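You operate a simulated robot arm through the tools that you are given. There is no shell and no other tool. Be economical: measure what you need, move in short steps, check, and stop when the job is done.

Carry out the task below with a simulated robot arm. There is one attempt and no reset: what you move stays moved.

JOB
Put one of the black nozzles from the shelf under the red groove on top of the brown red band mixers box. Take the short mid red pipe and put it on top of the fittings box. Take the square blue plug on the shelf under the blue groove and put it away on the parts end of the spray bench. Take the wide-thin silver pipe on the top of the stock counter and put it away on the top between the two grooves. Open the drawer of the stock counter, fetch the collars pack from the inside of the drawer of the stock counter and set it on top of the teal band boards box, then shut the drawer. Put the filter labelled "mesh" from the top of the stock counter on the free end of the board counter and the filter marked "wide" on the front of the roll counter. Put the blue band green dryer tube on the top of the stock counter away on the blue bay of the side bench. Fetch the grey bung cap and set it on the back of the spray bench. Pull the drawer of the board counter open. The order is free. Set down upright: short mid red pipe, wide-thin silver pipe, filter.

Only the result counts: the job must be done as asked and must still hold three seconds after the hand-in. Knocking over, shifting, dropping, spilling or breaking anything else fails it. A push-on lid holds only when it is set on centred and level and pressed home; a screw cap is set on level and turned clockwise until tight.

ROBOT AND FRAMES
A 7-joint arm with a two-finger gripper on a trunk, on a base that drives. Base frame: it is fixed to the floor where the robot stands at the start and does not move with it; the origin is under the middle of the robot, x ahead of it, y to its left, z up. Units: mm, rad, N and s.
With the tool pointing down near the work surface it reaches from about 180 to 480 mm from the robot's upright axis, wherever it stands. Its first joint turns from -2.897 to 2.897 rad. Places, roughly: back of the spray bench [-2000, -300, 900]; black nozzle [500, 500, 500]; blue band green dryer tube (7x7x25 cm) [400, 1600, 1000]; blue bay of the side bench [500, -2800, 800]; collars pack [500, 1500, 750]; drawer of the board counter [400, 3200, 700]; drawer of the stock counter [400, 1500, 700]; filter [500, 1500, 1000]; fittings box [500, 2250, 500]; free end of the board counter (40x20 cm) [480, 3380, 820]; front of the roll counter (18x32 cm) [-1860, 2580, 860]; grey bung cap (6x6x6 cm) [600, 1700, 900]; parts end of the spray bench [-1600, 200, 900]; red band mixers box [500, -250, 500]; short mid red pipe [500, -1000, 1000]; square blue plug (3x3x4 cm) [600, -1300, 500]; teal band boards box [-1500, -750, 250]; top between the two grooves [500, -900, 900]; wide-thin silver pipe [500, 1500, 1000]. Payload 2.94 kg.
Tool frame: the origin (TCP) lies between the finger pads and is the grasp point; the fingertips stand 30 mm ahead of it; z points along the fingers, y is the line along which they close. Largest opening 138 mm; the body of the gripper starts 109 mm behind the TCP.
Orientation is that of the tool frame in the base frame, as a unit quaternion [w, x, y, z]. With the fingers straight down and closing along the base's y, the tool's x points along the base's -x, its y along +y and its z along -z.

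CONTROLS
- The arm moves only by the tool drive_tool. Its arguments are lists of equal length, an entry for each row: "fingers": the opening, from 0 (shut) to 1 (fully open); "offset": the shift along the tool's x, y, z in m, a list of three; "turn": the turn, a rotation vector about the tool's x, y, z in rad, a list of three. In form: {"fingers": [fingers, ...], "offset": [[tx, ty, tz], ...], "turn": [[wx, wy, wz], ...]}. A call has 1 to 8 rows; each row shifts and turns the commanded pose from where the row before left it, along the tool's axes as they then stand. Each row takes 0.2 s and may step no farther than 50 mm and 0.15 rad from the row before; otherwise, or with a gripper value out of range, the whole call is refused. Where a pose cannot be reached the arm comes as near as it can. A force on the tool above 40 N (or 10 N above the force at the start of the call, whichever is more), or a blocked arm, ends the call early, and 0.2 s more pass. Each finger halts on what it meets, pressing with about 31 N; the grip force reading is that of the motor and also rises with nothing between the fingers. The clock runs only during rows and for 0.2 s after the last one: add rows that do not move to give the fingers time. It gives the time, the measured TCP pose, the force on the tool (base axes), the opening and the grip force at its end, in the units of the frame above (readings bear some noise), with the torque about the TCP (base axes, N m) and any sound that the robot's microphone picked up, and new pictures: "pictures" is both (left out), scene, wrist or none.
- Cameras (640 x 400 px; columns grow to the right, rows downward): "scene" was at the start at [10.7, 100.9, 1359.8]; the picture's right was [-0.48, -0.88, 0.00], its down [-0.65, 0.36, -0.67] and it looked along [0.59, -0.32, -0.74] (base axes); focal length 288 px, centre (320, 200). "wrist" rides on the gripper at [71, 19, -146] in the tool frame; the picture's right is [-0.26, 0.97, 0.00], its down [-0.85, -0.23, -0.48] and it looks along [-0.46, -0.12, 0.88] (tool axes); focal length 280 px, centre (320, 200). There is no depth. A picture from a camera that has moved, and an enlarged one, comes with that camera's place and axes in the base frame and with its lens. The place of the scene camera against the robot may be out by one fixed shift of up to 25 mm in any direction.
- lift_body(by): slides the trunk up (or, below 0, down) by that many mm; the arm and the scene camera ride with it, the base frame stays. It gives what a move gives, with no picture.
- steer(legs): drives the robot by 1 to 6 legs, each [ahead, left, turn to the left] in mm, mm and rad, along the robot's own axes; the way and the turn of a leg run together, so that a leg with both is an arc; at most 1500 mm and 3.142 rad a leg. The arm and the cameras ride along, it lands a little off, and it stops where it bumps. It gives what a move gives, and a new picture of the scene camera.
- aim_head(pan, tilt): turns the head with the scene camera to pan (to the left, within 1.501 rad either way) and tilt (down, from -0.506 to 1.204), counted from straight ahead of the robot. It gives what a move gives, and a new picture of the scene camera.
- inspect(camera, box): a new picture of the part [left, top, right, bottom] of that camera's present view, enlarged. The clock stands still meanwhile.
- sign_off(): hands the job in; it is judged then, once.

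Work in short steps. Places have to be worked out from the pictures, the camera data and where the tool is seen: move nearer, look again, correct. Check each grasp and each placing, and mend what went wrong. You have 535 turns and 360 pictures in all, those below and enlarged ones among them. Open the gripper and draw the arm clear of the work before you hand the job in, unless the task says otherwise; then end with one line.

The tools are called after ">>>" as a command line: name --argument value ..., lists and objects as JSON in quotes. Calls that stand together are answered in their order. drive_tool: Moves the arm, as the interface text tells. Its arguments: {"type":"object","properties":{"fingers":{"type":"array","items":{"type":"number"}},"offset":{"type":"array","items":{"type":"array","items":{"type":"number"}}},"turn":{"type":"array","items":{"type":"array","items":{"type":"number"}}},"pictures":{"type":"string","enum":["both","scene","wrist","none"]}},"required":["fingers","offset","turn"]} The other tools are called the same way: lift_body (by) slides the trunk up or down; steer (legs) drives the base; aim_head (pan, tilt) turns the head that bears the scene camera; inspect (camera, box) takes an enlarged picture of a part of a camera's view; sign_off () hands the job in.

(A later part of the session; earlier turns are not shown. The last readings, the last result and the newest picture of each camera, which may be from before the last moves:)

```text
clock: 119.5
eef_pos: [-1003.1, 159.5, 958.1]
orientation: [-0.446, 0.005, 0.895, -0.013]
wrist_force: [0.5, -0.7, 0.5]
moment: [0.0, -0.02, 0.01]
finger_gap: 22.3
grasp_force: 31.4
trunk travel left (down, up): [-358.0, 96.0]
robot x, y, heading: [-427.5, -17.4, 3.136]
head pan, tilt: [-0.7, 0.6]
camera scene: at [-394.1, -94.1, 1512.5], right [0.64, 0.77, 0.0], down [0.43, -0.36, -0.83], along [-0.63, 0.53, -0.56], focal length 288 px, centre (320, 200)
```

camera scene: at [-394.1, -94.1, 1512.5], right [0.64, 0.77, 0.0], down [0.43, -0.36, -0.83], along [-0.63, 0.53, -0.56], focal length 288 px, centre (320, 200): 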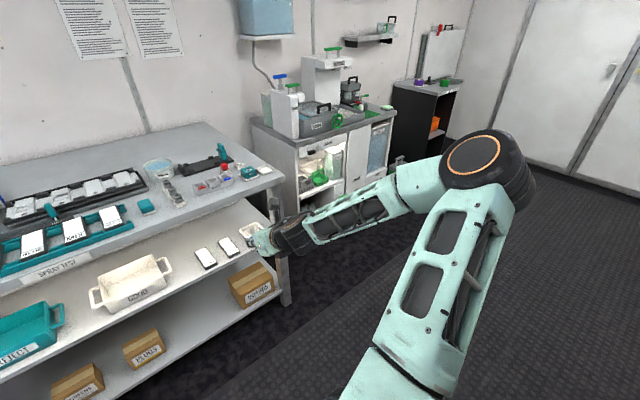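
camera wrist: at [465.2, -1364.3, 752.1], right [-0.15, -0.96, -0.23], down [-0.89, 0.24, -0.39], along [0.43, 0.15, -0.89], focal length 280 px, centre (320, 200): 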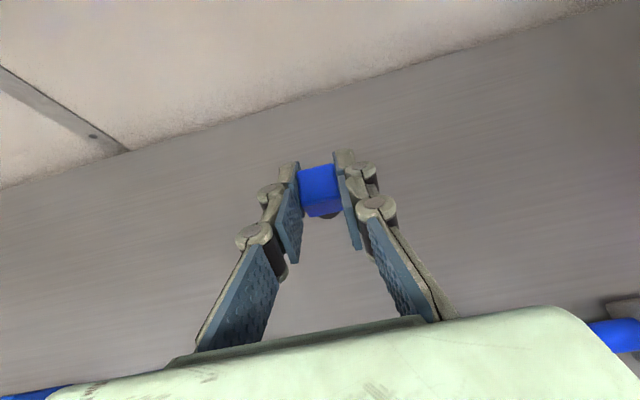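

>>> inspect --camera "scene" --box '[120, 130, 312, 250]'

>>> aim_head --pan 0.0 --tilt 0.6

>>> inspect --camera "scene" --box '[320, 110, 512, 230]'

>>> inspect --camera "scene" --box '[130, 90, 338, 220]'

>>> inspect --camera "scene" --box '[140, 200, 460, 320]'

```text
3.33 times, centred on (216, 190) of scene
camera zoom: at [-394.1, -94.1, 1512.5], right [0.64, 0.77, 0.0], down [0.43, -0.36, -0.83], along [-0.63, 0.53, -0.56], focal length 960 px, centre (667, 233)
```

zoom: 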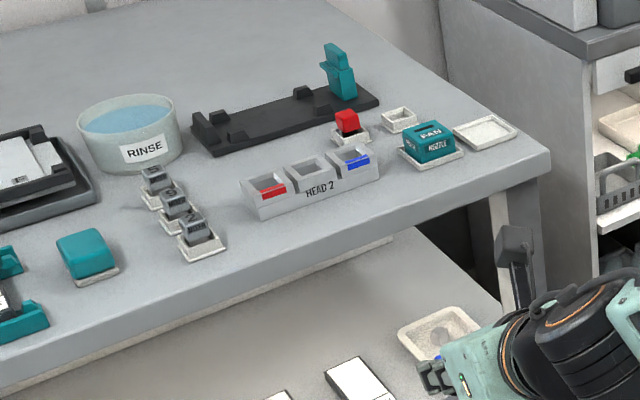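

```text
clock: 120.6
eef_pos: [-1002.7, 158.1, 959.0]
orientation: [-0.447, 0.006, 0.895, -0.012]
wrist_force: [0.6, 0.9, -1.1]
moment: [0.01, 0.02, 0.02]
finger_gap: 22.2
grasp_force: 30.2
trunk travel left (down, up): [-358.0, 96.0]
robot x, y, heading: [-427.4, -19.1, 3.143]
head pan, tilt: [0.0, 0.6]
camera scene: at [-414.8, -150.9, 1512.5], right [0.0, 1.0, 0.0], down [0.56, 0.0, -0.83], along [-0.83, 0.0, -0.56], focal length 288 px, centre (320, 200)
```

scene: 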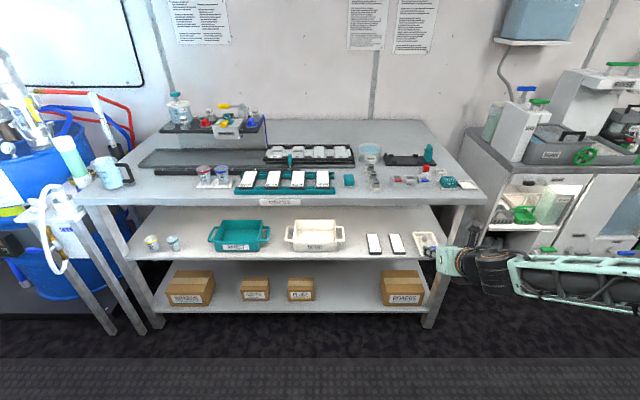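

```text
3.33 times, centred on (416, 170) of scene
camera zoom: at [-414.8, -150.9, 1512.5], right [0.0, 1.0, 0.0], down [0.56, 0.0, -0.83], along [-0.83, 0.0, -0.56], focal length 960 px, centre (0, 300)
```

zoom: 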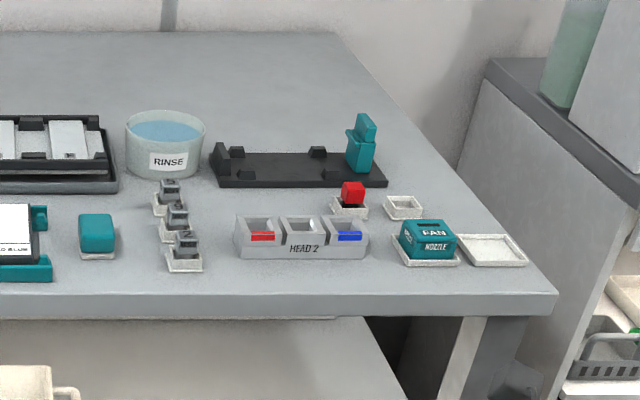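

```text
3.08 times, centred on (234, 155) of scene
camera zoom: at [-414.8, -150.9, 1512.5], right [0.0, 1.0, 0.0], down [0.56, 0.0, -0.83], along [-0.83, 0.0, -0.56], focal length 887 px, centre (585, 338)
```

zoom: 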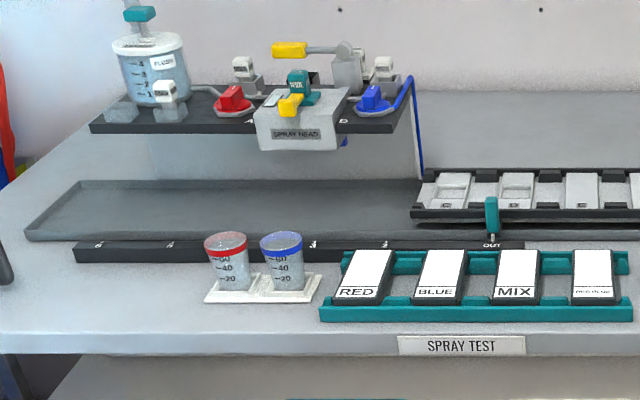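

```text
2.00 times, centred on (300, 260) of scene
camera zoom: at [-414.8, -150.9, 1512.5], right [0.0, 1.0, 0.0], down [0.56, 0.0, -0.83], along [-0.83, 0.0, -0.56], focal length 576 px, centre (360, 80)
```

zoom: 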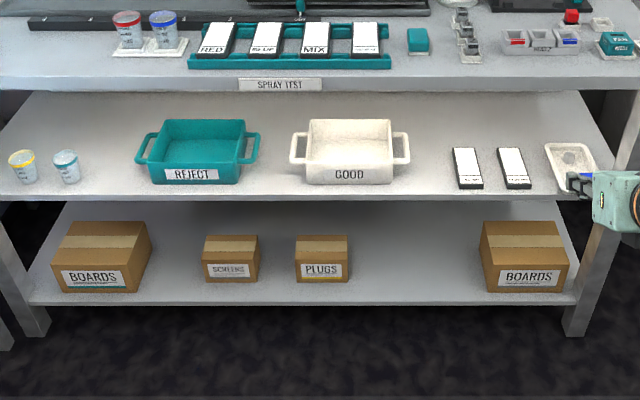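

The parts end has small trays around (-1580,330..400), and there's a free spot near (-1600,225), behind the "HEAD 2" holder. I'll raise the trunk and approach to look from above.

>>> lift_body --by 80

>>> steer --legs '[[400, -60, 0]]'

>>> inspect --camera "wrist" --box '[0, 0, 640, 400]'

```text
clock: 121.8
eef_pos: [-1003.7, 159.6, 1038.3]
orientation: [-0.447, 0.005, 0.895, -0.013]
wrist_force: [0.9, -0.4, -0.9]
moment: [0.01, 0.01, 0.0]
finger_gap: 22.1
grasp_force: 31.1
trunk travel left (down, up): [-438.0, 16.0]
robot x, y, heading: [-426.5, -20.7, 3.143]
head pan, tilt: [0.0, 0.6]
```

```text
clock: 124.3
eef_pos: [-1400.3, 217.5, 1038.5]
orientation: [-0.447, 0.005, 0.895, -0.013]
wrist_force: [-0.2, 0.1, -0.8]
moment: [0.0, -0.01, 0.04]
finger_gap: 22.5
grasp_force: 31.2
trunk travel left (down, up): [-438.0, 16.0]
robot x, y, heading: [-823.6, 39.6, -3.138]
head pan, tilt: [0.0, 0.6]
camera scene: at [-812.1, -91.4, 1592.5], right [0.0, 1.0, 0.0], down [0.57, 0.0, -0.82], along [-0.82, 0.0, -0.57], focal length 288 px, centre (320, 200)
```

scene: 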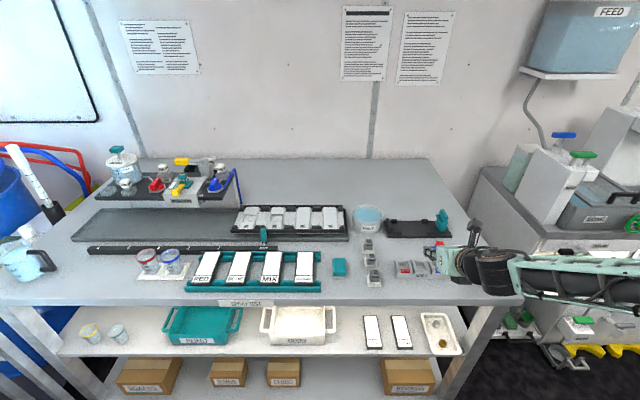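

```text
1.00 times, centred on (320, 200) of wrist (not enlarged: the box is as wide or as high as the picture)
camera zoom: at [-1328.1, 240.6, 1181.8], right [0.15, 0.96, -0.23], down [0.89, -0.24, -0.38], along [-0.43, -0.15, -0.89], focal length 280 px, centre (320, 200)
```

zoom: 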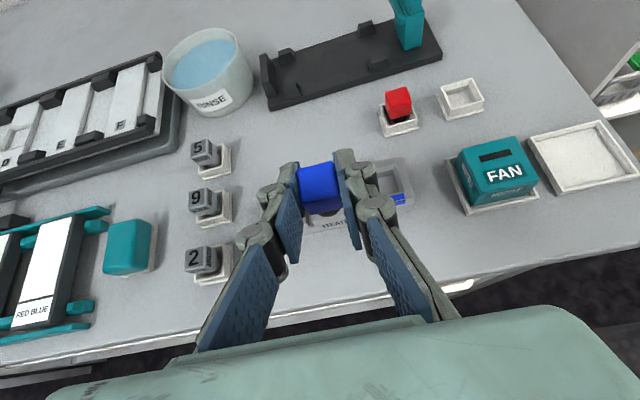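

>>> steer --legs '[[150, 0, 0]]'

>>> inspect --camera "wrist" --box '[0, 0, 640, 400]'

```text
clock: 125.6
eef_pos: [-1547.9, 216.1, 1037.2]
orientation: [-0.445, 0.005, 0.896, -0.012]
wrist_force: [-0.5, 0.4, -1.5]
moment: [-0.03, 0.01, -0.02]
finger_gap: 22.1
grasp_force: 31.3
trunk travel left (down, up): [-438.0, 16.0]
robot x, y, heading: [-968.1, 37.5, -3.143]
head pan, tilt: [0.0, 0.6]
camera scene: at [-958.8, -91.7, 1592.5], right [0.0, 1.0, 0.0], down [0.57, 0.0, -0.82], along [-0.82, 0.0, -0.57], focal length 288 px, centre (320, 200)
```

scene: 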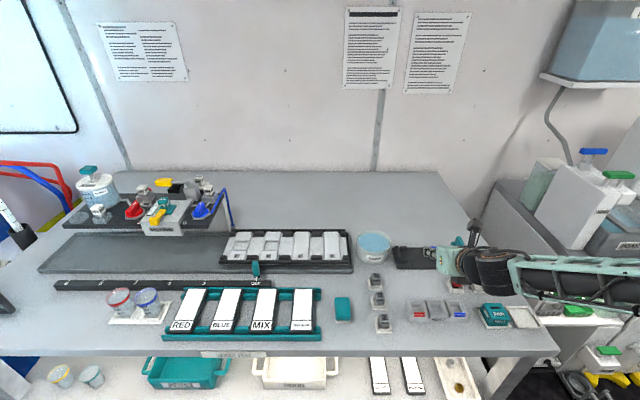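

```text
1.00 times, centred on (320, 200) of wrist (not enlarged: the box is as wide or as high as the picture)
camera zoom: at [-1474.9, 240.0, 1181.6], right [0.15, 0.96, -0.23], down [0.89, -0.24, -0.38], along [-0.42, -0.15, -0.89], focal length 280 px, centre (320, 200)
```

zoom: 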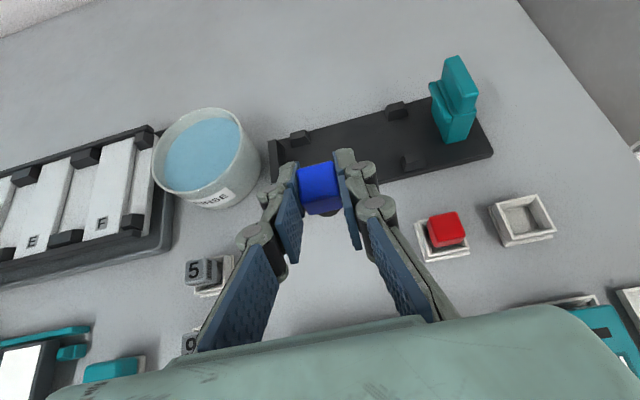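

Wrist triangulation gives a bench height of about 905. The free spot is about (-1540,200), between HEAD 2 and the black fixture. Shifting slightly and lowering.

>>> drive_tool --fingers '[0, 0]' --offset '[[-0.0046, -0.016, -0.0065], [0, 0, 0]]' --turn '[[0, 0, 0], [0, 0, 0]]' --pictures "none"

>>> lift_body --by -70

>>> inspect --camera "wrist" --box '[0, 0, 640, 400]'

>>> inspect --camera "scene" --box '[340, 200, 580, 350]'

```text
clock: 126.2
eef_pos: [-1539.4, 201.8, 1038.7]
orientation: [-0.447, 0.004, 0.895, -0.013]
wrist_force: [-0.9, 0.0, -0.6]
moment: [0.03, -0.01, 0.02]
finger_gap: 22.4
grasp_force: 30.8
trunk travel left (down, up): [-438.0, 16.0]
robot x, y, heading: [-971.5, 41.0, -3.138]
head pan, tilt: [0.0, 0.6]
```

```text
clock: 127.3
eef_pos: [-1540.4, 200.7, 967.8]
orientation: [-0.447, 0.004, 0.895, -0.013]
wrist_force: [-0.3, 0.5, -0.2]
moment: [-0.02, -0.02, -0.01]
finger_gap: 22.5
grasp_force: 30.5
trunk travel left (down, up): [-368.0, 86.0]
robot x, y, heading: [-970.8, 39.3, -3.137]
head pan, tilt: [0.0, 0.6]
```

```text
1.00 times, centred on (320, 200) of wrist (not enlarged: the box is as wide or as high as the picture)
camera zoom: at [-1467.4, 223.6, 1111.9], right [0.15, 0.96, -0.23], down [0.89, -0.24, -0.39], along [-0.43, -0.15, -0.89], focal length 280 px, centre (320, 200)
```

zoom: 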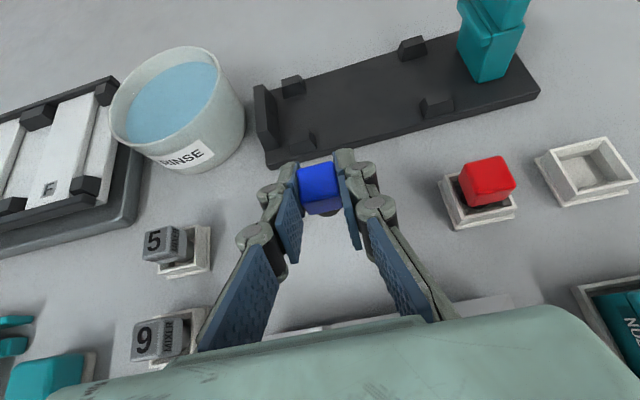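

```text
2.67 times, centred on (460, 275) of scene
camera zoom: at [-958.0, -91.7, 1522.5], right [0.0, 1.0, 0.0], down [0.56, 0.0, -0.83], along [-0.83, 0.0, -0.56], focal length 768 px, centre (-53, 0)
```

zoom: 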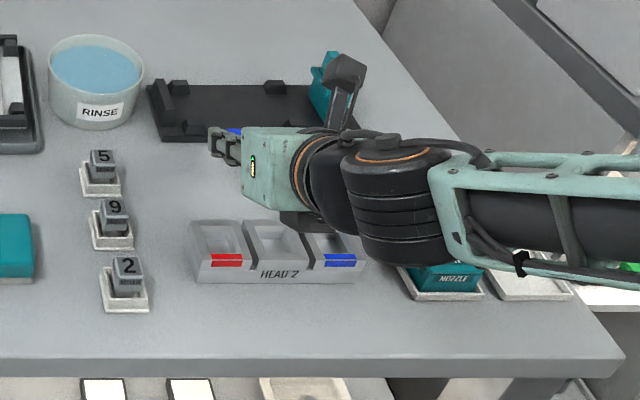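

>>> lift_body --by -22

>>> lift_body --by -4

```text
clock: 128.0
eef_pos: [-1539.6, 200.5, 946.6]
orientation: [-0.447, 0.004, 0.895, -0.012]
wrist_force: [0.0, -0.2, 0.2]
moment: [-0.02, 0.04, -0.03]
finger_gap: 22.3
grasp_force: 30.9
trunk travel left (down, up): [-346.0, 108.0]
robot x, y, heading: [-969.0, 37.0, -3.138]
head pan, tilt: [0.0, 0.6]
```

```text
clock: 128.5
eef_pos: [-1539.7, 200.7, 941.5]
orientation: [-0.447, 0.004, 0.895, -0.013]
wrist_force: [0.3, -0.4, 0.2]
moment: [-0.03, -0.02, 0.02]
finger_gap: 22.1
grasp_force: 31.1
trunk travel left (down, up): [-342.0, 112.0]
robot x, y, heading: [-976.1, 40.0, -3.14]
head pan, tilt: [0.0, 0.6]
```

>>> lift_body --by -5

>>> inspect --camera "wrist" --box '[220, 100, 420, 225]'

```text
clock: 129.1
eef_pos: [-1539.6, 201.9, 936.3]
orientation: [-0.446, 0.004, 0.895, -0.013]
wrist_force: [0.3, -0.1, 0.1]
moment: [-0.01, 0.0, -0.03]
finger_gap: 22.4
grasp_force: 31.5
trunk travel left (down, up): [-337.0, 117.0]
robot x, y, heading: [-973.6, 37.7, -3.14]
head pan, tilt: [0.0, 0.6]
```

```text
3.20 times, centred on (320, 162) of wrist
camera zoom: at [-1467.4, 223.6, 1080.8], right [0.15, 0.96, -0.23], down [0.89, -0.24, -0.39], along [-0.43, -0.15, -0.89], focal length 897 px, centre (320, 320)
```

zoom: 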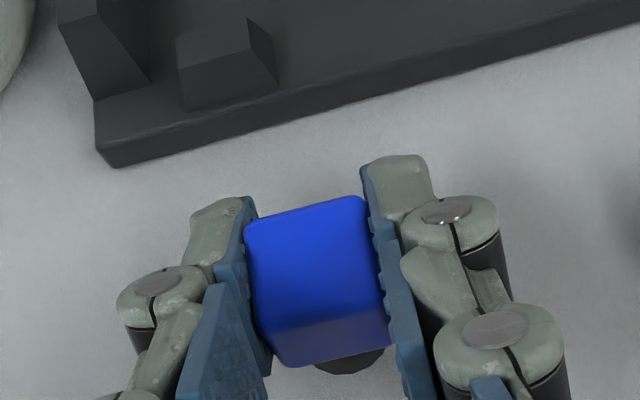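

>>> lift_body --by -5

>>> lift_body --by -4

```text
clock: 129.6
eef_pos: [-1539.6, 199.7, 932.4]
orientation: [-0.446, 0.004, 0.895, -0.012]
wrist_force: [0.2, 0.2, -0.6]
moment: [0.04, -0.03, -0.02]
finger_gap: 22.5
grasp_force: 30.6
trunk travel left (down, up): [-332.0, 122.0]
robot x, y, heading: [-970.7, 37.7, -3.137]
head pan, tilt: [0.0, 0.6]
```

```text
clock: 130.1
eef_pos: [-1539.8, 200.6, 932.1]
orientation: [-0.449, 0.002, 0.894, -0.012]
wrist_force: [0.2, 0.8, 18.1]
moment: [0.07, 0.05, 0.02]
finger_gap: 22.3
grasp_force: 31.2
trunk travel left (down, up): [-328.0, 126.0]
robot x, y, heading: [-969.8, 38.4, -3.142]
head pan, tilt: [0.0, 0.6]
```

Contact (bench ≈898). Relieve slightly and open.

>>> lift_body --by 3

>>> drive_tool --fingers '[0.25, 0.35, 0.45, 0.45]' --offset '[[0, 0, 0], [0, 0, 0], [0, 0, 0], [0, 0, 0]]' --turn '[[0, 0, 0], [0, 0, 0], [0, 0, 0], [0, 0, 0]]' --pictures "wrist"

```text
clock: 130.7
eef_pos: [-1540.9, 201.0, 931.8]
orientation: [-0.446, 0.004, 0.895, -0.012]
wrist_force: [-2.9, 0.9, 10.8]
moment: [0.06, 0.18, 0.0]
finger_gap: 22.5
grasp_force: 31.2
trunk travel left (down, up): [-331.0, 123.0]
robot x, y, heading: [-970.7, 36.2, -3.143]
head pan, tilt: [0.0, 0.6]
```

```text
clock: 131.7
eef_pos: [-1539.9, 201.4, 930.7]
orientation: [-0.446, 0.005, 0.895, -0.012]
wrist_force: [0.5, -0.8, -0.8]
moment: [-0.01, 0.0, 0.02]
finger_gap: 62.0
grasp_force: 0.1
trunk travel left (down, up): [-331.0, 123.0]
robot x, y, heading: [-974.2, 35.9, -3.138]
head pan, tilt: [0.0, 0.6]
camera wrist: at [-1467.4, 223.7, 1074.9], right [0.15, 0.96, -0.23], down [0.89, -0.24, -0.39], along [-0.43, -0.15, -0.89], focal length 280 px, centre (320, 200)
```

wrist: 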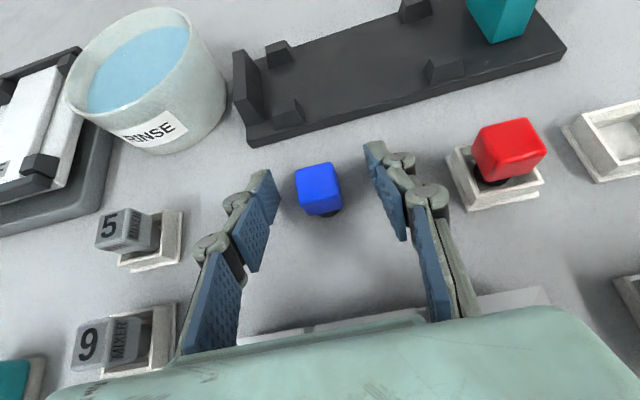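

Plug placed upright. I'll raise, back off, turn, and go to the stock counter.

>>> lift_body --by 110

>>> steer --legs '[[-500, 0, 0], [0, 0, -3.14], [0, 1300, 0]]'

>>> aim_head --pan 0.2 --tilt 0.75

```text
clock: 133.1
eef_pos: [-1539.2, 201.2, 1040.7]
orientation: [-0.446, 0.004, 0.895, -0.013]
wrist_force: [0.3, -0.2, 0.7]
moment: [0.0, -0.03, 0.0]
finger_gap: 62.3
grasp_force: 0.1
trunk travel left (down, up): [-441.0, 13.0]
robot x, y, heading: [-975.6, 39.3, -3.14]
head pan, tilt: [0.0, 0.6]
```

```text
clock: 154.2
eef_pos: [107.1, 1117.0, 1041.7]
orientation: [-0.01, 0.895, -0.009, 0.447]
wrist_force: [0.9, 0.1, 0.9]
moment: [-0.03, 0.02, -0.02]
finger_gap: 62.1
grasp_force: 0.0
trunk travel left (down, up): [-441.0, 13.0]
robot x, y, heading: [-460.6, 1287.6, -0.014]
head pan, tilt: [0.0, 0.6]
camera scene: at [-428.3, 1425.8, 1595.5], right [-0.01, -1.0, 0.0], down [-0.56, 0.01, -0.83], along [0.83, -0.01, -0.56], focal length 288 px, centre (320, 200)
```

scene: 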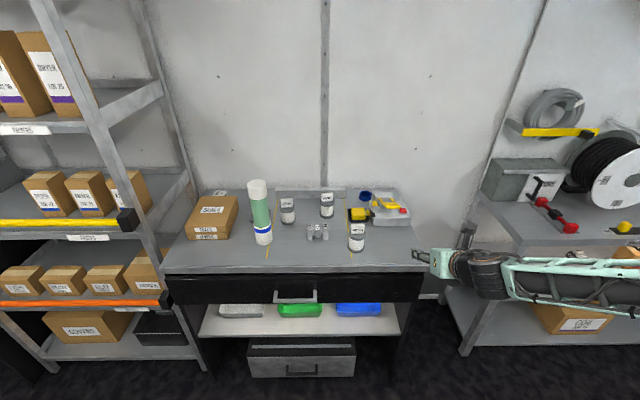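

```text
clock: 154.9
eef_pos: [107.3, 1118.5, 1041.4]
orientation: [-0.01, 0.895, -0.01, 0.446]
wrist_force: [0.4, -0.4, -0.4]
moment: [0.03, 0.03, 0.01]
finger_gap: 62.0
grasp_force: 0.1
trunk travel left (down, up): [-441.0, 13.0]
robot x, y, heading: [-463.0, 1288.2, -0.012]
head pan, tilt: [0.201, 0.75]
camera scene: at [-435.2, 1442.3, 1582.6], right [0.19, -0.98, 0.0], down [-0.67, -0.13, -0.73], along [0.72, 0.14, -0.68], focal length 288 px, centre (320, 200)
```

scene: 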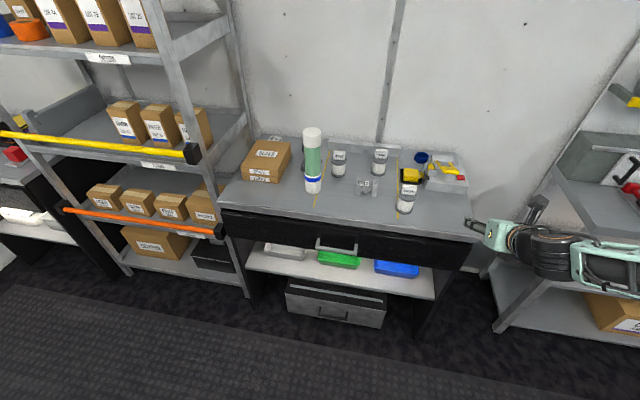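

>>> inspect --camera "scene" --box '[230, 120, 390, 220]'

>>> inspect --camera "scene" --box '[320, 130, 480, 230]'

>>> inspect --camera "scene" --box '[70, 110, 250, 290]'

```text
4.00 times, centred on (310, 170) of scene
camera zoom: at [-435.2, 1442.3, 1582.6], right [0.19, -0.98, 0.0], down [-0.67, -0.13, -0.73], along [0.72, 0.14, -0.68], focal length 1153 px, centre (360, 320)
```

zoom: 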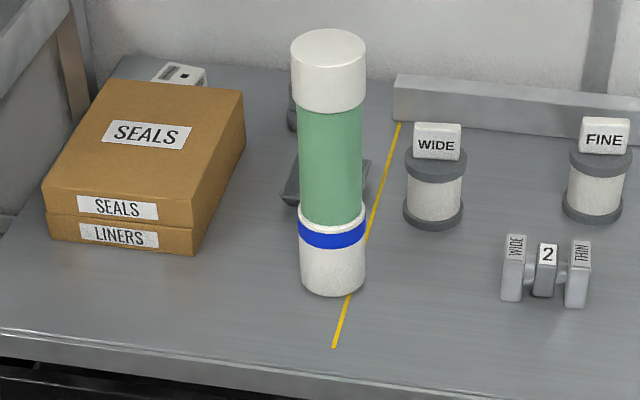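

```text
4.00 times, centred on (400, 180) of scene
camera zoom: at [-435.2, 1442.3, 1582.6], right [0.19, -0.98, 0.0], down [-0.67, -0.13, -0.73], along [0.72, 0.14, -0.68], focal length 1153 px, centre (0, 280)
```

zoom: 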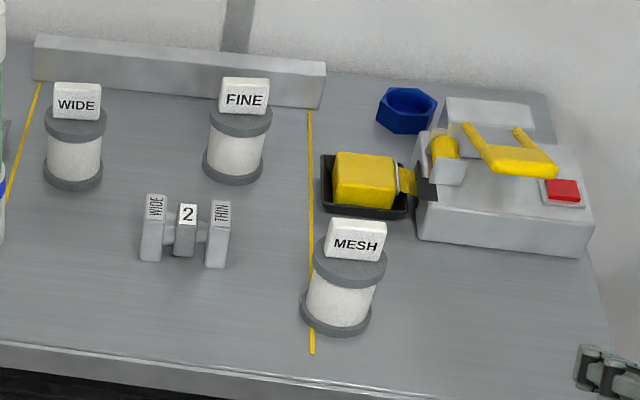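

```text
2.22 times, centred on (160, 200) of scene
camera zoom: at [-435.2, 1442.3, 1582.6], right [0.19, -0.98, 0.0], down [-0.67, -0.13, -0.73], along [0.72, 0.14, -0.68], focal length 640 px, centre (676, 200)
```

zoom: 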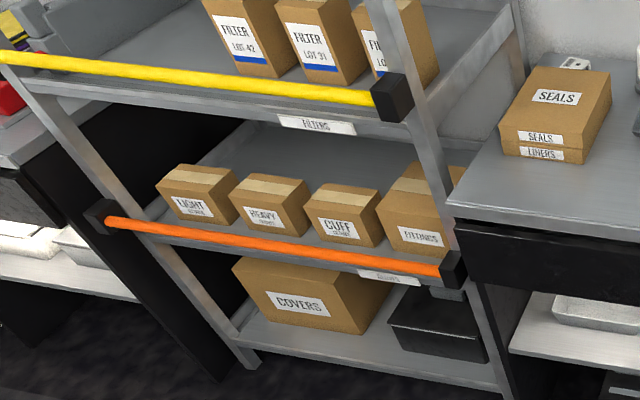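

MESH, WIDE and FINE filters, the WIDE-2-THIN silver pipe, the tube and the cap (behind the tube) are all visible. I'll close on the counter using wrist-camera views.

>>> steer --legs '[[60, 180, 0.012]]'

>>> inspect --camera "wrist" --box '[0, 0, 640, 400]'

>>> steer --legs '[[100, 0, 0]]'

>>> inspect --camera "wrist" --box '[0, 0, 640, 400]'

```text
clock: 157.1
eef_pos: [171.7, 1301.9, 1040.8]
orientation: [-0.01, 0.895, -0.009, 0.446]
wrist_force: [-0.4, 0.2, 0.3]
moment: [0.01, 0.02, 0.01]
finger_gap: 62.1
grasp_force: 0.0
trunk travel left (down, up): [-441.0, 13.0]
robot x, y, heading: [-393.4, 1468.2, -0.015]
head pan, tilt: [0.201, 0.75]
camera scene: at [-371.7, 1624.2, 1582.6], right [0.19, -0.98, 0.0], down [-0.67, -0.13, -0.73], along [0.72, 0.14, -0.68], focal length 288 px, centre (320, 200)
```

scene: 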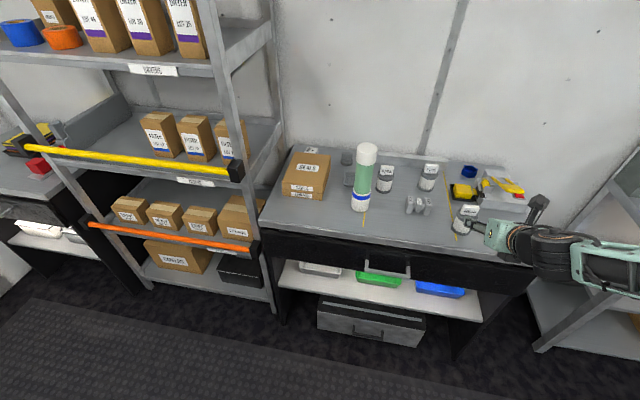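

```text
1.00 times, centred on (320, 200) of wrist (not enlarged: the box is as wide or as high as the picture)
camera zoom: at [96.4, 1277.4, 1184.9], right [-0.16, -0.96, -0.23], down [-0.89, 0.25, -0.39], along [0.43, 0.15, -0.89], focal length 280 px, centre (320, 200)
```

zoom: 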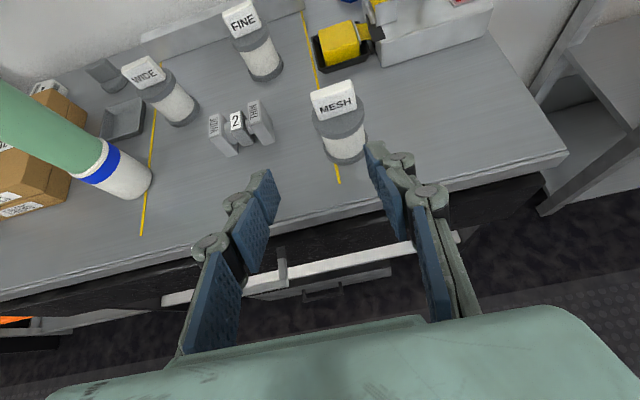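

```text
clock: 158.3
eef_pos: [271.5, 1299.5, 1041.0]
orientation: [-0.01, 0.895, -0.01, 0.445]
wrist_force: [0.1, 0.8, -0.5]
moment: [0.0, -0.02, 0.0]
finger_gap: 61.9
grasp_force: 0.1
trunk travel left (down, up): [-441.0, 13.0]
robot x, y, heading: [-296.0, 1469.2, -0.012]
head pan, tilt: [0.201, 0.75]
camera scene: at [-271.0, 1622.9, 1582.6], right [0.19, -0.98, 0.0], down [-0.67, -0.13, -0.73], along [0.72, 0.14, -0.68], focal length 288 px, centre (320, 200)
```

scene: 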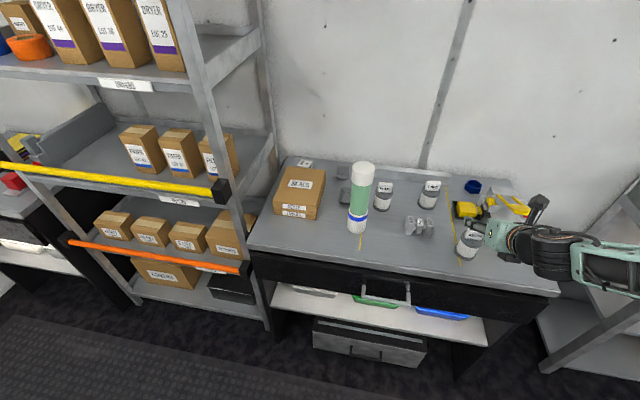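

```text
1.00 times, centred on (320, 200) of wrist (not enlarged: the box is as wide or as high as the picture)
camera zoom: at [195.9, 1274.9, 1184.6], right [-0.17, -0.96, -0.23], down [-0.89, 0.25, -0.38], along [0.43, 0.14, -0.89], focal length 280 px, centre (320, 200)
```

zoom: 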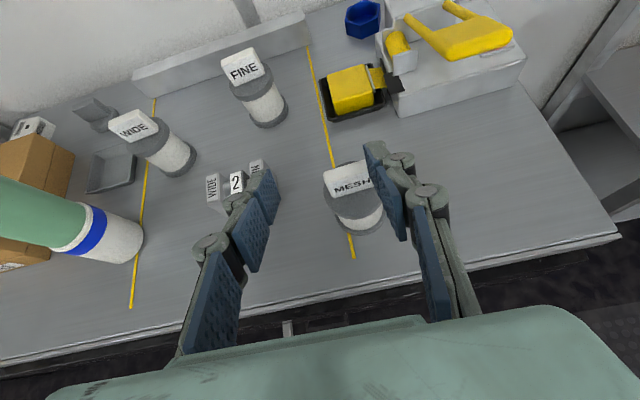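

Counter top ≈ z 858. MESH filter axis ≈ (320,1284), body z 870–930. Open, align y, lower, then reach in.

>>> drive_tool --fingers '[0.75, 0.75, 0.75]' --offset '[[0, 0.0155, 0], [0, 0, 0], [0, 0, 0]]' --turn '[[0, 0, 0], [0, 0, 0], [0, 0, 0]]' --pictures "none"

>>> lift_body --by -136

>>> inspect --camera "wrist" --box '[0, 0, 640, 400]'

```text
clock: 159.1
eef_pos: [270.8, 1283.0, 1042.1]
orientation: [-0.009, 0.895, -0.01, 0.446]
wrist_force: [0.0, 0.5, -0.4]
moment: [0.0, 0.0, -0.02]
finger_gap: 103.6
grasp_force: 0.0
trunk travel left (down, up): [-441.0, 13.0]
robot x, y, heading: [-295.7, 1467.6, -0.014]
head pan, tilt: [0.201, 0.75]
```

```text
clock: 160.7
eef_pos: [271.1, 1283.6, 904.9]
orientation: [-0.01, 0.895, -0.01, 0.447]
wrist_force: [-0.6, -0.2, 0.3]
moment: [-0.03, -0.03, -0.01]
finger_gap: 103.7
grasp_force: 0.1
trunk travel left (down, up): [-305.0, 149.0]
robot x, y, heading: [-296.7, 1470.1, -0.012]
head pan, tilt: [0.201, 0.75]
```

```text
1.00 times, centred on (320, 200) of wrist (not enlarged: the box is as wide or as high as the picture)
camera zoom: at [195.9, 1260.0, 1048.9], right [-0.17, -0.96, -0.23], down [-0.89, 0.25, -0.39], along [0.43, 0.14, -0.89], focal length 280 px, centre (320, 200)
```

zoom: 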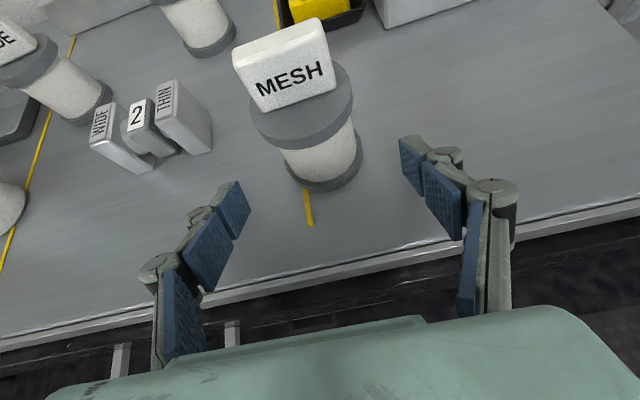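

>>> drive_tool --fingers '[0.75, 0.75, 0.75]' --offset '[[0.015, -0.001, 0.02], [0.015, 0, 0.02], [0, 0, 0]]' --turn '[[0, 0, 0], [0, 0, 0], [0, 0, 0]]' --pictures "wrist"

```text
clock: 161.5
eef_pos: [320.7, 1282.3, 906.4]
orientation: [-0.009, 0.895, -0.011, 0.446]
wrist_force: [0.6, 0.1, -0.6]
moment: [-0.01, 0.0, 0.02]
finger_gap: 103.6
grasp_force: 0.0
trunk travel left (down, up): [-305.0, 149.0]
robot x, y, heading: [-299.2, 1467.4, -0.01]
head pan, tilt: [0.201, 0.75]
camera wrist: at [246.8, 1258.5, 1049.9], right [-0.17, -0.96, -0.23], down [-0.89, 0.25, -0.39], along [0.43, 0.14, -0.89], focal length 280 px, centre (320, 200)
```

wrist: 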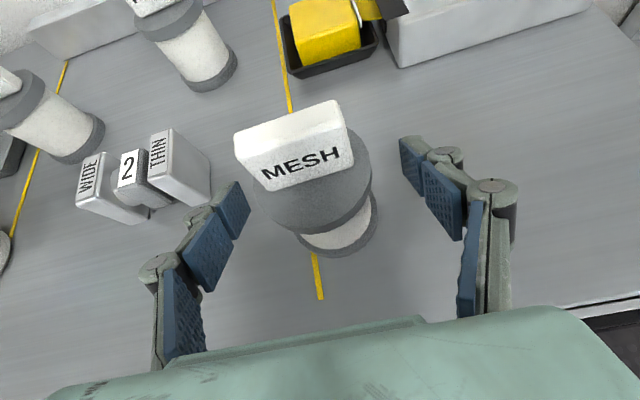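

>>> drive_tool --fingers '[0.75, 0.4, 0.2, 0.1, 0, 0]' --offset '[[-0.005, 0.003, -0.007], [0, 0, 0], [0, 0, 0], [0, 0, 0], [0, 0, 0], [0, 0, 0]]' --turn '[[0, 0, 0], [0, 0, 0], [0, 0, 0], [0, 0, 0], [0, 0, 0], [0, 0, 0]]' --pictures "wrist"

```text
clock: 162.9
eef_pos: [311.4, 1278.5, 907.4]
orientation: [-0.01, 0.895, -0.01, 0.446]
wrist_force: [-0.4, 0.5, 1.5]
moment: [-0.09, -0.01, 0.02]
finger_gap: 59.9
grasp_force: 30.6
trunk travel left (down, up): [-305.0, 149.0]
robot x, y, heading: [-295.1, 1467.1, -0.007]
head pan, tilt: [0.201, 0.75]
camera wrist: at [236.6, 1256.0, 1049.9], right [-0.17, -0.96, -0.23], down [-0.89, 0.25, -0.39], along [0.43, 0.14, -0.89], focal length 280 px, centre (320, 200)
```

wrist: 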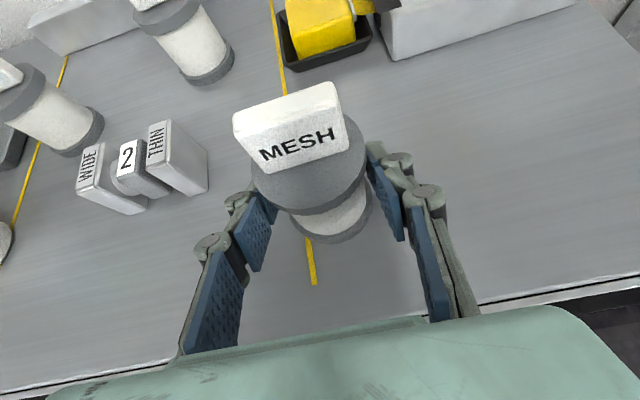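

Held. Lift and travel to the board counter.

>>> lift_body --by 130

>>> steer --legs '[[-250, 0, 0.008], [0, 1500, 0]]'

>>> aim_head --pan 0.2 --tilt 0.6

>>> inspect --camera "wrist" --box '[0, 0, 640, 400]'

```text
clock: 164.5
eef_pos: [312.5, 1280.4, 1036.8]
orientation: [-0.01, 0.895, -0.01, 0.446]
wrist_force: [0.3, 1.1, -0.6]
moment: [0.04, -0.01, 0.01]
finger_gap: 60.1
grasp_force: 30.5
trunk travel left (down, up): [-435.0, 19.0]
robot x, y, heading: [-295.7, 1469.6, -0.01]
head pan, tilt: [0.201, 0.75]
```

```text
clock: 178.8
eef_pos: [67.8, 2731.7, 1035.7]
orientation: [-0.009, 0.895, -0.012, 0.446]
wrist_force: [0.5, -0.4, -0.3]
moment: [0.04, 0.02, 0.0]
finger_gap: 60.0
grasp_force: 30.8
trunk travel left (down, up): [-435.0, 19.0]
robot x, y, heading: [-537.9, 2919.6, -0.01]
head pan, tilt: [0.201, 0.75]
camera scene: at [-515.4, 3075.9, 1576.6], right [0.19, -0.98, 0.0], down [-0.67, -0.13, -0.73], along [0.72, 0.14, -0.68], focal length 288 px, centre (320, 200)
```

scene: 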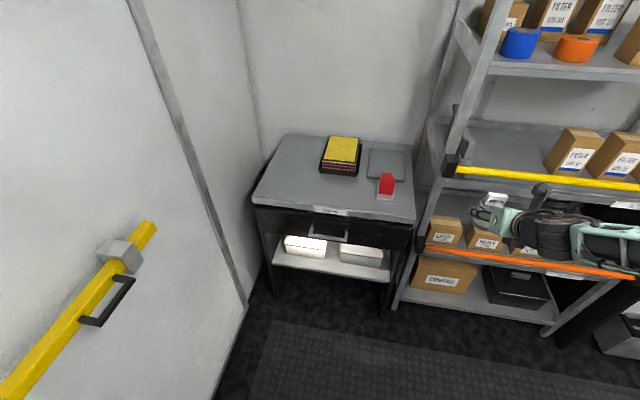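

```text
clock: 179.5
eef_pos: [66.0, 2730.5, 1035.5]
orientation: [-0.009, 0.894, -0.012, 0.447]
wrist_force: [-0.8, 0.2, -0.3]
moment: [0.0, -0.01, 0.0]
finger_gap: 60.2
grasp_force: 31.0
trunk travel left (down, up): [-435.0, 19.0]
robot x, y, heading: [-541.4, 2921.9, -0.013]
head pan, tilt: [0.201, 0.6]
camera scene: at [-510.0, 3076.9, 1589.4], right [0.19, -0.98, 0.0], down [-0.56, -0.1, -0.82], along [0.81, 0.15, -0.57], focal length 288 px, centre (320, 200)
```

scene: 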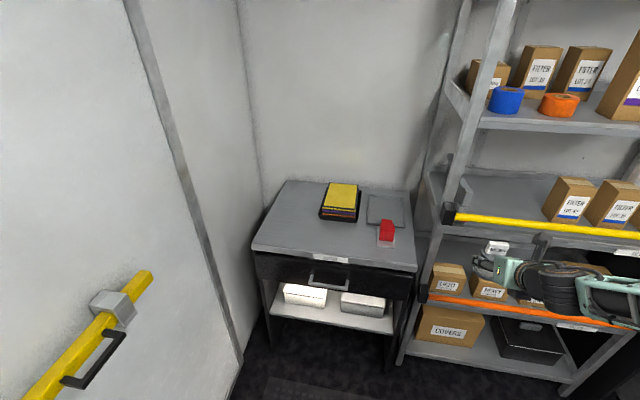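

```text
1.00 times, centred on (320, 200) of wrist (not enlarged: the box is as wide or as high as the picture)
camera zoom: at [-7.9, 2707.4, 1179.5], right [-0.17, -0.96, -0.23], down [-0.89, 0.25, -0.39], along [0.43, 0.14, -0.89], focal length 280 px, centre (320, 200)
```

zoom: 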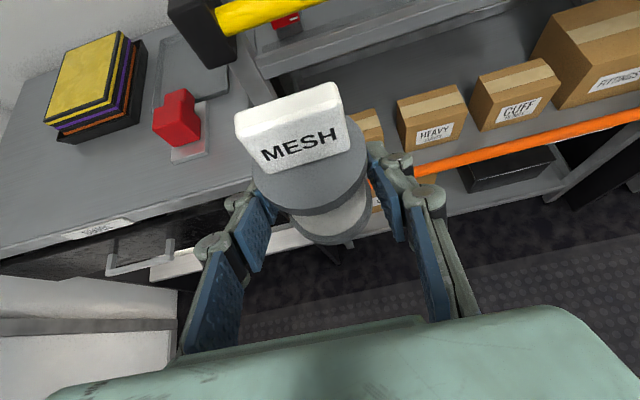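

The board counter's free end is the left strip (y≈3280–3480), and the wall at y≈3500 prevents shifting the base far enough. I'll swing the arm to the robot's left side in free space.

>>> drive_tool --fingers '[0, 0, 0, 0, 0, 0, 0, 0]' --offset '[[-0.006, -0.045, -0.008], [-0.006, -0.045, -0.008], [-0.006, -0.045, -0.008], [0, -0.045, 0], [0, -0.045, 0], [0, -0.045, 0], [0, -0.045, 0], [0, -0.045, 0]]' --turn '[[0, 0, 0], [0, 0, 0], [0, 0, 0], [0, 0, 0], [0, 0, 0], [0, 0, 0], [0, 0, 0], [0, 0, 0]]' --pictures "none"

```text
clock: 181.3
eef_pos: [37.8, 3090.7, 1046.0]
orientation: [-0.009, 0.895, -0.011, 0.447]
wrist_force: [-0.1, -0.1, -0.3]
moment: [-0.02, -0.01, -0.03]
finger_gap: 60.0
grasp_force: 30.8
trunk travel left (down, up): [-435.0, 19.0]
robot x, y, heading: [-539.2, 2923.6, -0.018]
head pan, tilt: [0.201, 0.6]
```

>>> drive_tool --fingers '[0, 0, 0]' --offset '[[0, -0.045, 0], [0, -0.045, 0], [0, 0, 0]]' --turn '[[0, 0, 0.009], [0, 0, 0.009], [0, 0, 0]]' --pictures "none"

>>> steer --legs '[[0, 195, 0.015], [200, 0, 0]]'

>>> inspect --camera "wrist" --box '[0, 0, 640, 400]'

```text
clock: 182.1
eef_pos: [42.8, 3181.1, 1050.9]
orientation: [-0.013, 0.895, -0.02, 0.446]
wrist_force: [-0.3, -1.5, -1.1]
moment: [0.05, -0.01, 0.04]
finger_gap: 60.0
grasp_force: 31.0
trunk travel left (down, up): [-435.0, 19.0]
robot x, y, heading: [-539.9, 2921.3, -0.015]
head pan, tilt: [0.201, 0.6]
```

```text
clock: 185.6
eef_pos: [233.2, 3382.1, 1049.2]
orientation: [-0.018, 0.895, -0.01, 0.446]
wrist_force: [1.1, -0.2, -0.8]
moment: [0.0, -0.03, -0.01]
finger_gap: 59.9
grasp_force: 30.9
trunk travel left (down, up): [-435.0, 19.0]
robot x, y, heading: [-344.2, 3111.1, 0.003]
head pan, tilt: [0.201, 0.6]
camera scene: at [-316.7, 3268.0, 1589.4], right [0.2, -0.98, 0.0], down [-0.55, -0.11, -0.82], along [0.81, 0.17, -0.57], focal length 288 px, centre (320, 200)
```

scene: 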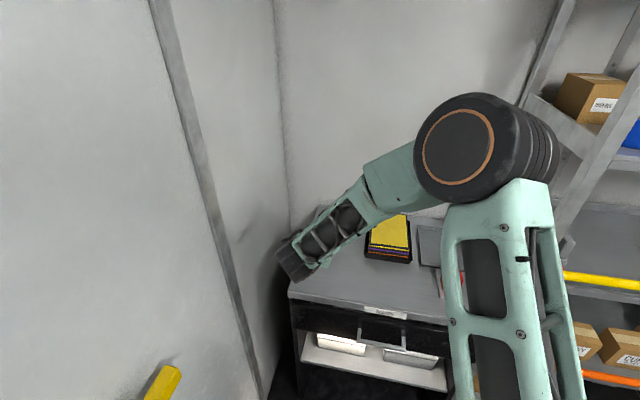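

```text
1.00 times, centred on (320, 200) of wrist (not enlarged: the box is as wide or as high as the picture)
camera zoom: at [158.6, 3356.9, 1192.5], right [-0.16, -0.95, -0.25], down [-0.89, 0.25, -0.38], along [0.43, 0.16, -0.89], focal length 280 px, centre (320, 200)
```

zoom: 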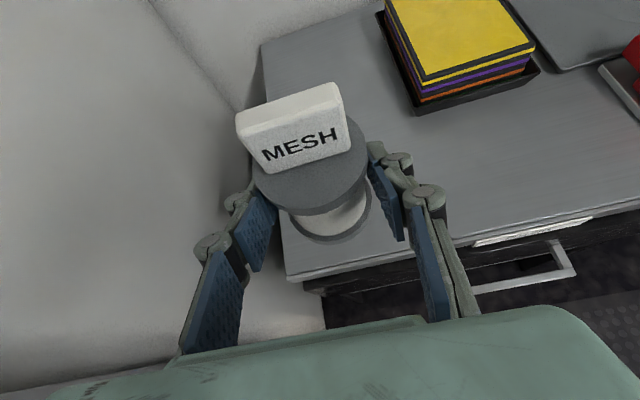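

>>> steer --legs '[[195, 0, 0]]'

>>> inspect --camera "wrist" --box '[0, 0, 640, 400]'

```text
clock: 187.2
eef_pos: [430.4, 3380.6, 1048.6]
orientation: [-0.017, 0.895, -0.013, 0.446]
wrist_force: [-0.1, -0.2, -0.7]
moment: [0.0, 0.04, -0.01]
finger_gap: 59.9
grasp_force: 31.3
trunk travel left (down, up): [-435.0, 19.0]
robot x, y, heading: [-147.4, 3111.1, -0.001]
head pan, tilt: [0.201, 0.6]
camera scene: at [-118.4, 3268.3, 1589.4], right [0.2, -0.98, 0.0], down [-0.55, -0.11, -0.82], along [0.81, 0.16, -0.57], focal length 288 px, centre (320, 200)
```

scene: 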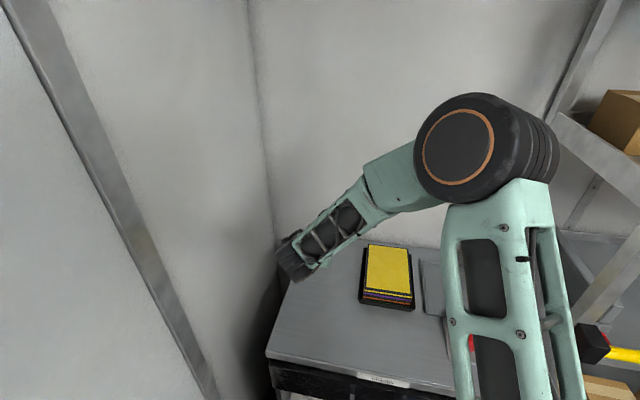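

```text
1.00 times, centred on (320, 200) of wrist (not enlarged: the box is as wide or as high as the picture)
camera zoom: at [357.3, 3355.0, 1192.6], right [-0.17, -0.95, -0.25], down [-0.89, 0.25, -0.38], along [0.43, 0.16, -0.89], focal length 280 px, centre (320, 200)
```

zoom: 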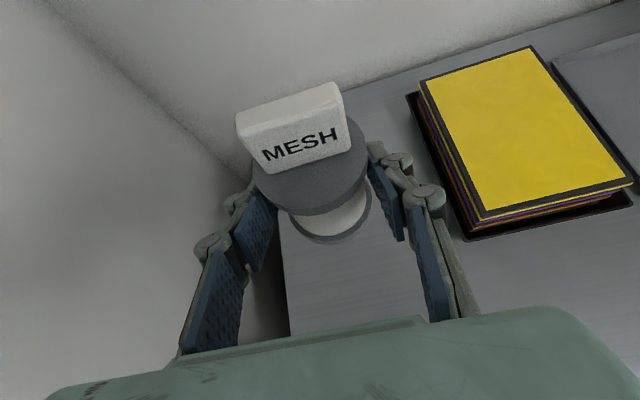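

Counter z ≈ 823. I'll lower the filter to just above it.

>>> lift_body --by -165

>>> lift_body --by -7

>>> lift_body --by -4

```text
clock: 189.1
eef_pos: [431.4, 3380.8, 885.6]
orientation: [-0.016, 0.895, -0.013, 0.446]
wrist_force: [0.2, 0.9, -0.9]
moment: [0.01, 0.0, 0.02]
finger_gap: 60.0
grasp_force: 31.2
trunk travel left (down, up): [-270.0, 184.0]
robot x, y, heading: [-148.1, 3108.3, 0.0]
head pan, tilt: [0.201, 0.6]
```

```text
clock: 189.6
eef_pos: [431.7, 3380.7, 878.6]
orientation: [-0.017, 0.895, -0.013, 0.446]
wrist_force: [0.0, 0.2, -0.9]
moment: [0.03, 0.01, -0.01]
finger_gap: 59.7
grasp_force: 31.1
trunk travel left (down, up): [-263.0, 191.0]
robot x, y, heading: [-142.5, 3113.4, -0.004]
head pan, tilt: [0.201, 0.6]
```

```text
clock: 190.2
eef_pos: [432.5, 3380.6, 873.9]
orientation: [-0.016, 0.895, -0.013, 0.446]
wrist_force: [0.5, 0.1, -0.8]
moment: [-0.01, 0.0, -0.01]
finger_gap: 60.0
grasp_force: 31.0
trunk travel left (down, up): [-259.0, 195.0]
robot x, y, heading: [-148.8, 3117.1, 0.0]
head pan, tilt: [0.201, 0.6]
```

>>> lift_body --by -4

>>> lift_body --by -3

```text
clock: 190.7
eef_pos: [431.4, 3379.6, 870.2]
orientation: [-0.016, 0.895, -0.013, 0.446]
wrist_force: [-0.5, -0.4, -0.9]
moment: [0.0, 0.02, 0.03]
finger_gap: 59.9
grasp_force: 31.1
trunk travel left (down, up): [-255.0, 199.0]
robot x, y, heading: [-147.1, 3109.1, 0.003]
head pan, tilt: [0.201, 0.6]
```

```text
clock: 191.2
eef_pos: [432.3, 3380.2, 868.1]
orientation: [-0.015, 0.894, -0.015, 0.447]
wrist_force: [-0.6, -0.2, 3.5]
moment: [-0.16, -0.04, -0.02]
finger_gap: 59.8
grasp_force: 31.0
trunk travel left (down, up): [-252.0, 202.0]
robot x, y, heading: [-147.7, 3110.5, 0.001]
head pan, tilt: [0.201, 0.6]
```

Touching. Release.

>>> drive_tool --fingers '[0.5, 0.6, 0.65, 0.65]' --offset '[[0, 0, 0], [0, 0, 0], [0, 0, 0], [0, 0, 0]]' --turn '[[0, 0, 0], [0, 0, 0], [0, 0, 0], [0, 0, 0]]' --pictures "wrist"

```text
clock: 192.2
eef_pos: [431.9, 3380.1, 866.8]
orientation: [-0.017, 0.895, -0.013, 0.445]
wrist_force: [-1.2, -0.4, -0.4]
moment: [0.02, 0.01, -0.02]
finger_gap: 89.7
grasp_force: 0.0
trunk travel left (down, up): [-252.0, 202.0]
robot x, y, heading: [-146.6, 3111.5, 0.002]
head pan, tilt: [0.201, 0.6]
camera wrist: at [356.8, 3355.0, 1009.9], right [-0.17, -0.95, -0.25], down [-0.89, 0.25, -0.38], along [0.43, 0.16, -0.89], focal length 280 px, centre (320, 200)
```

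wrist: 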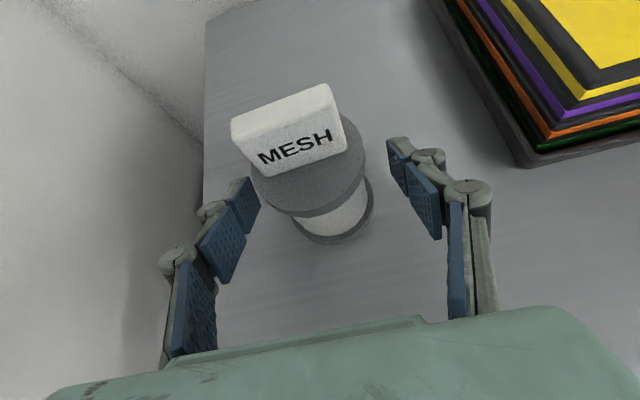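

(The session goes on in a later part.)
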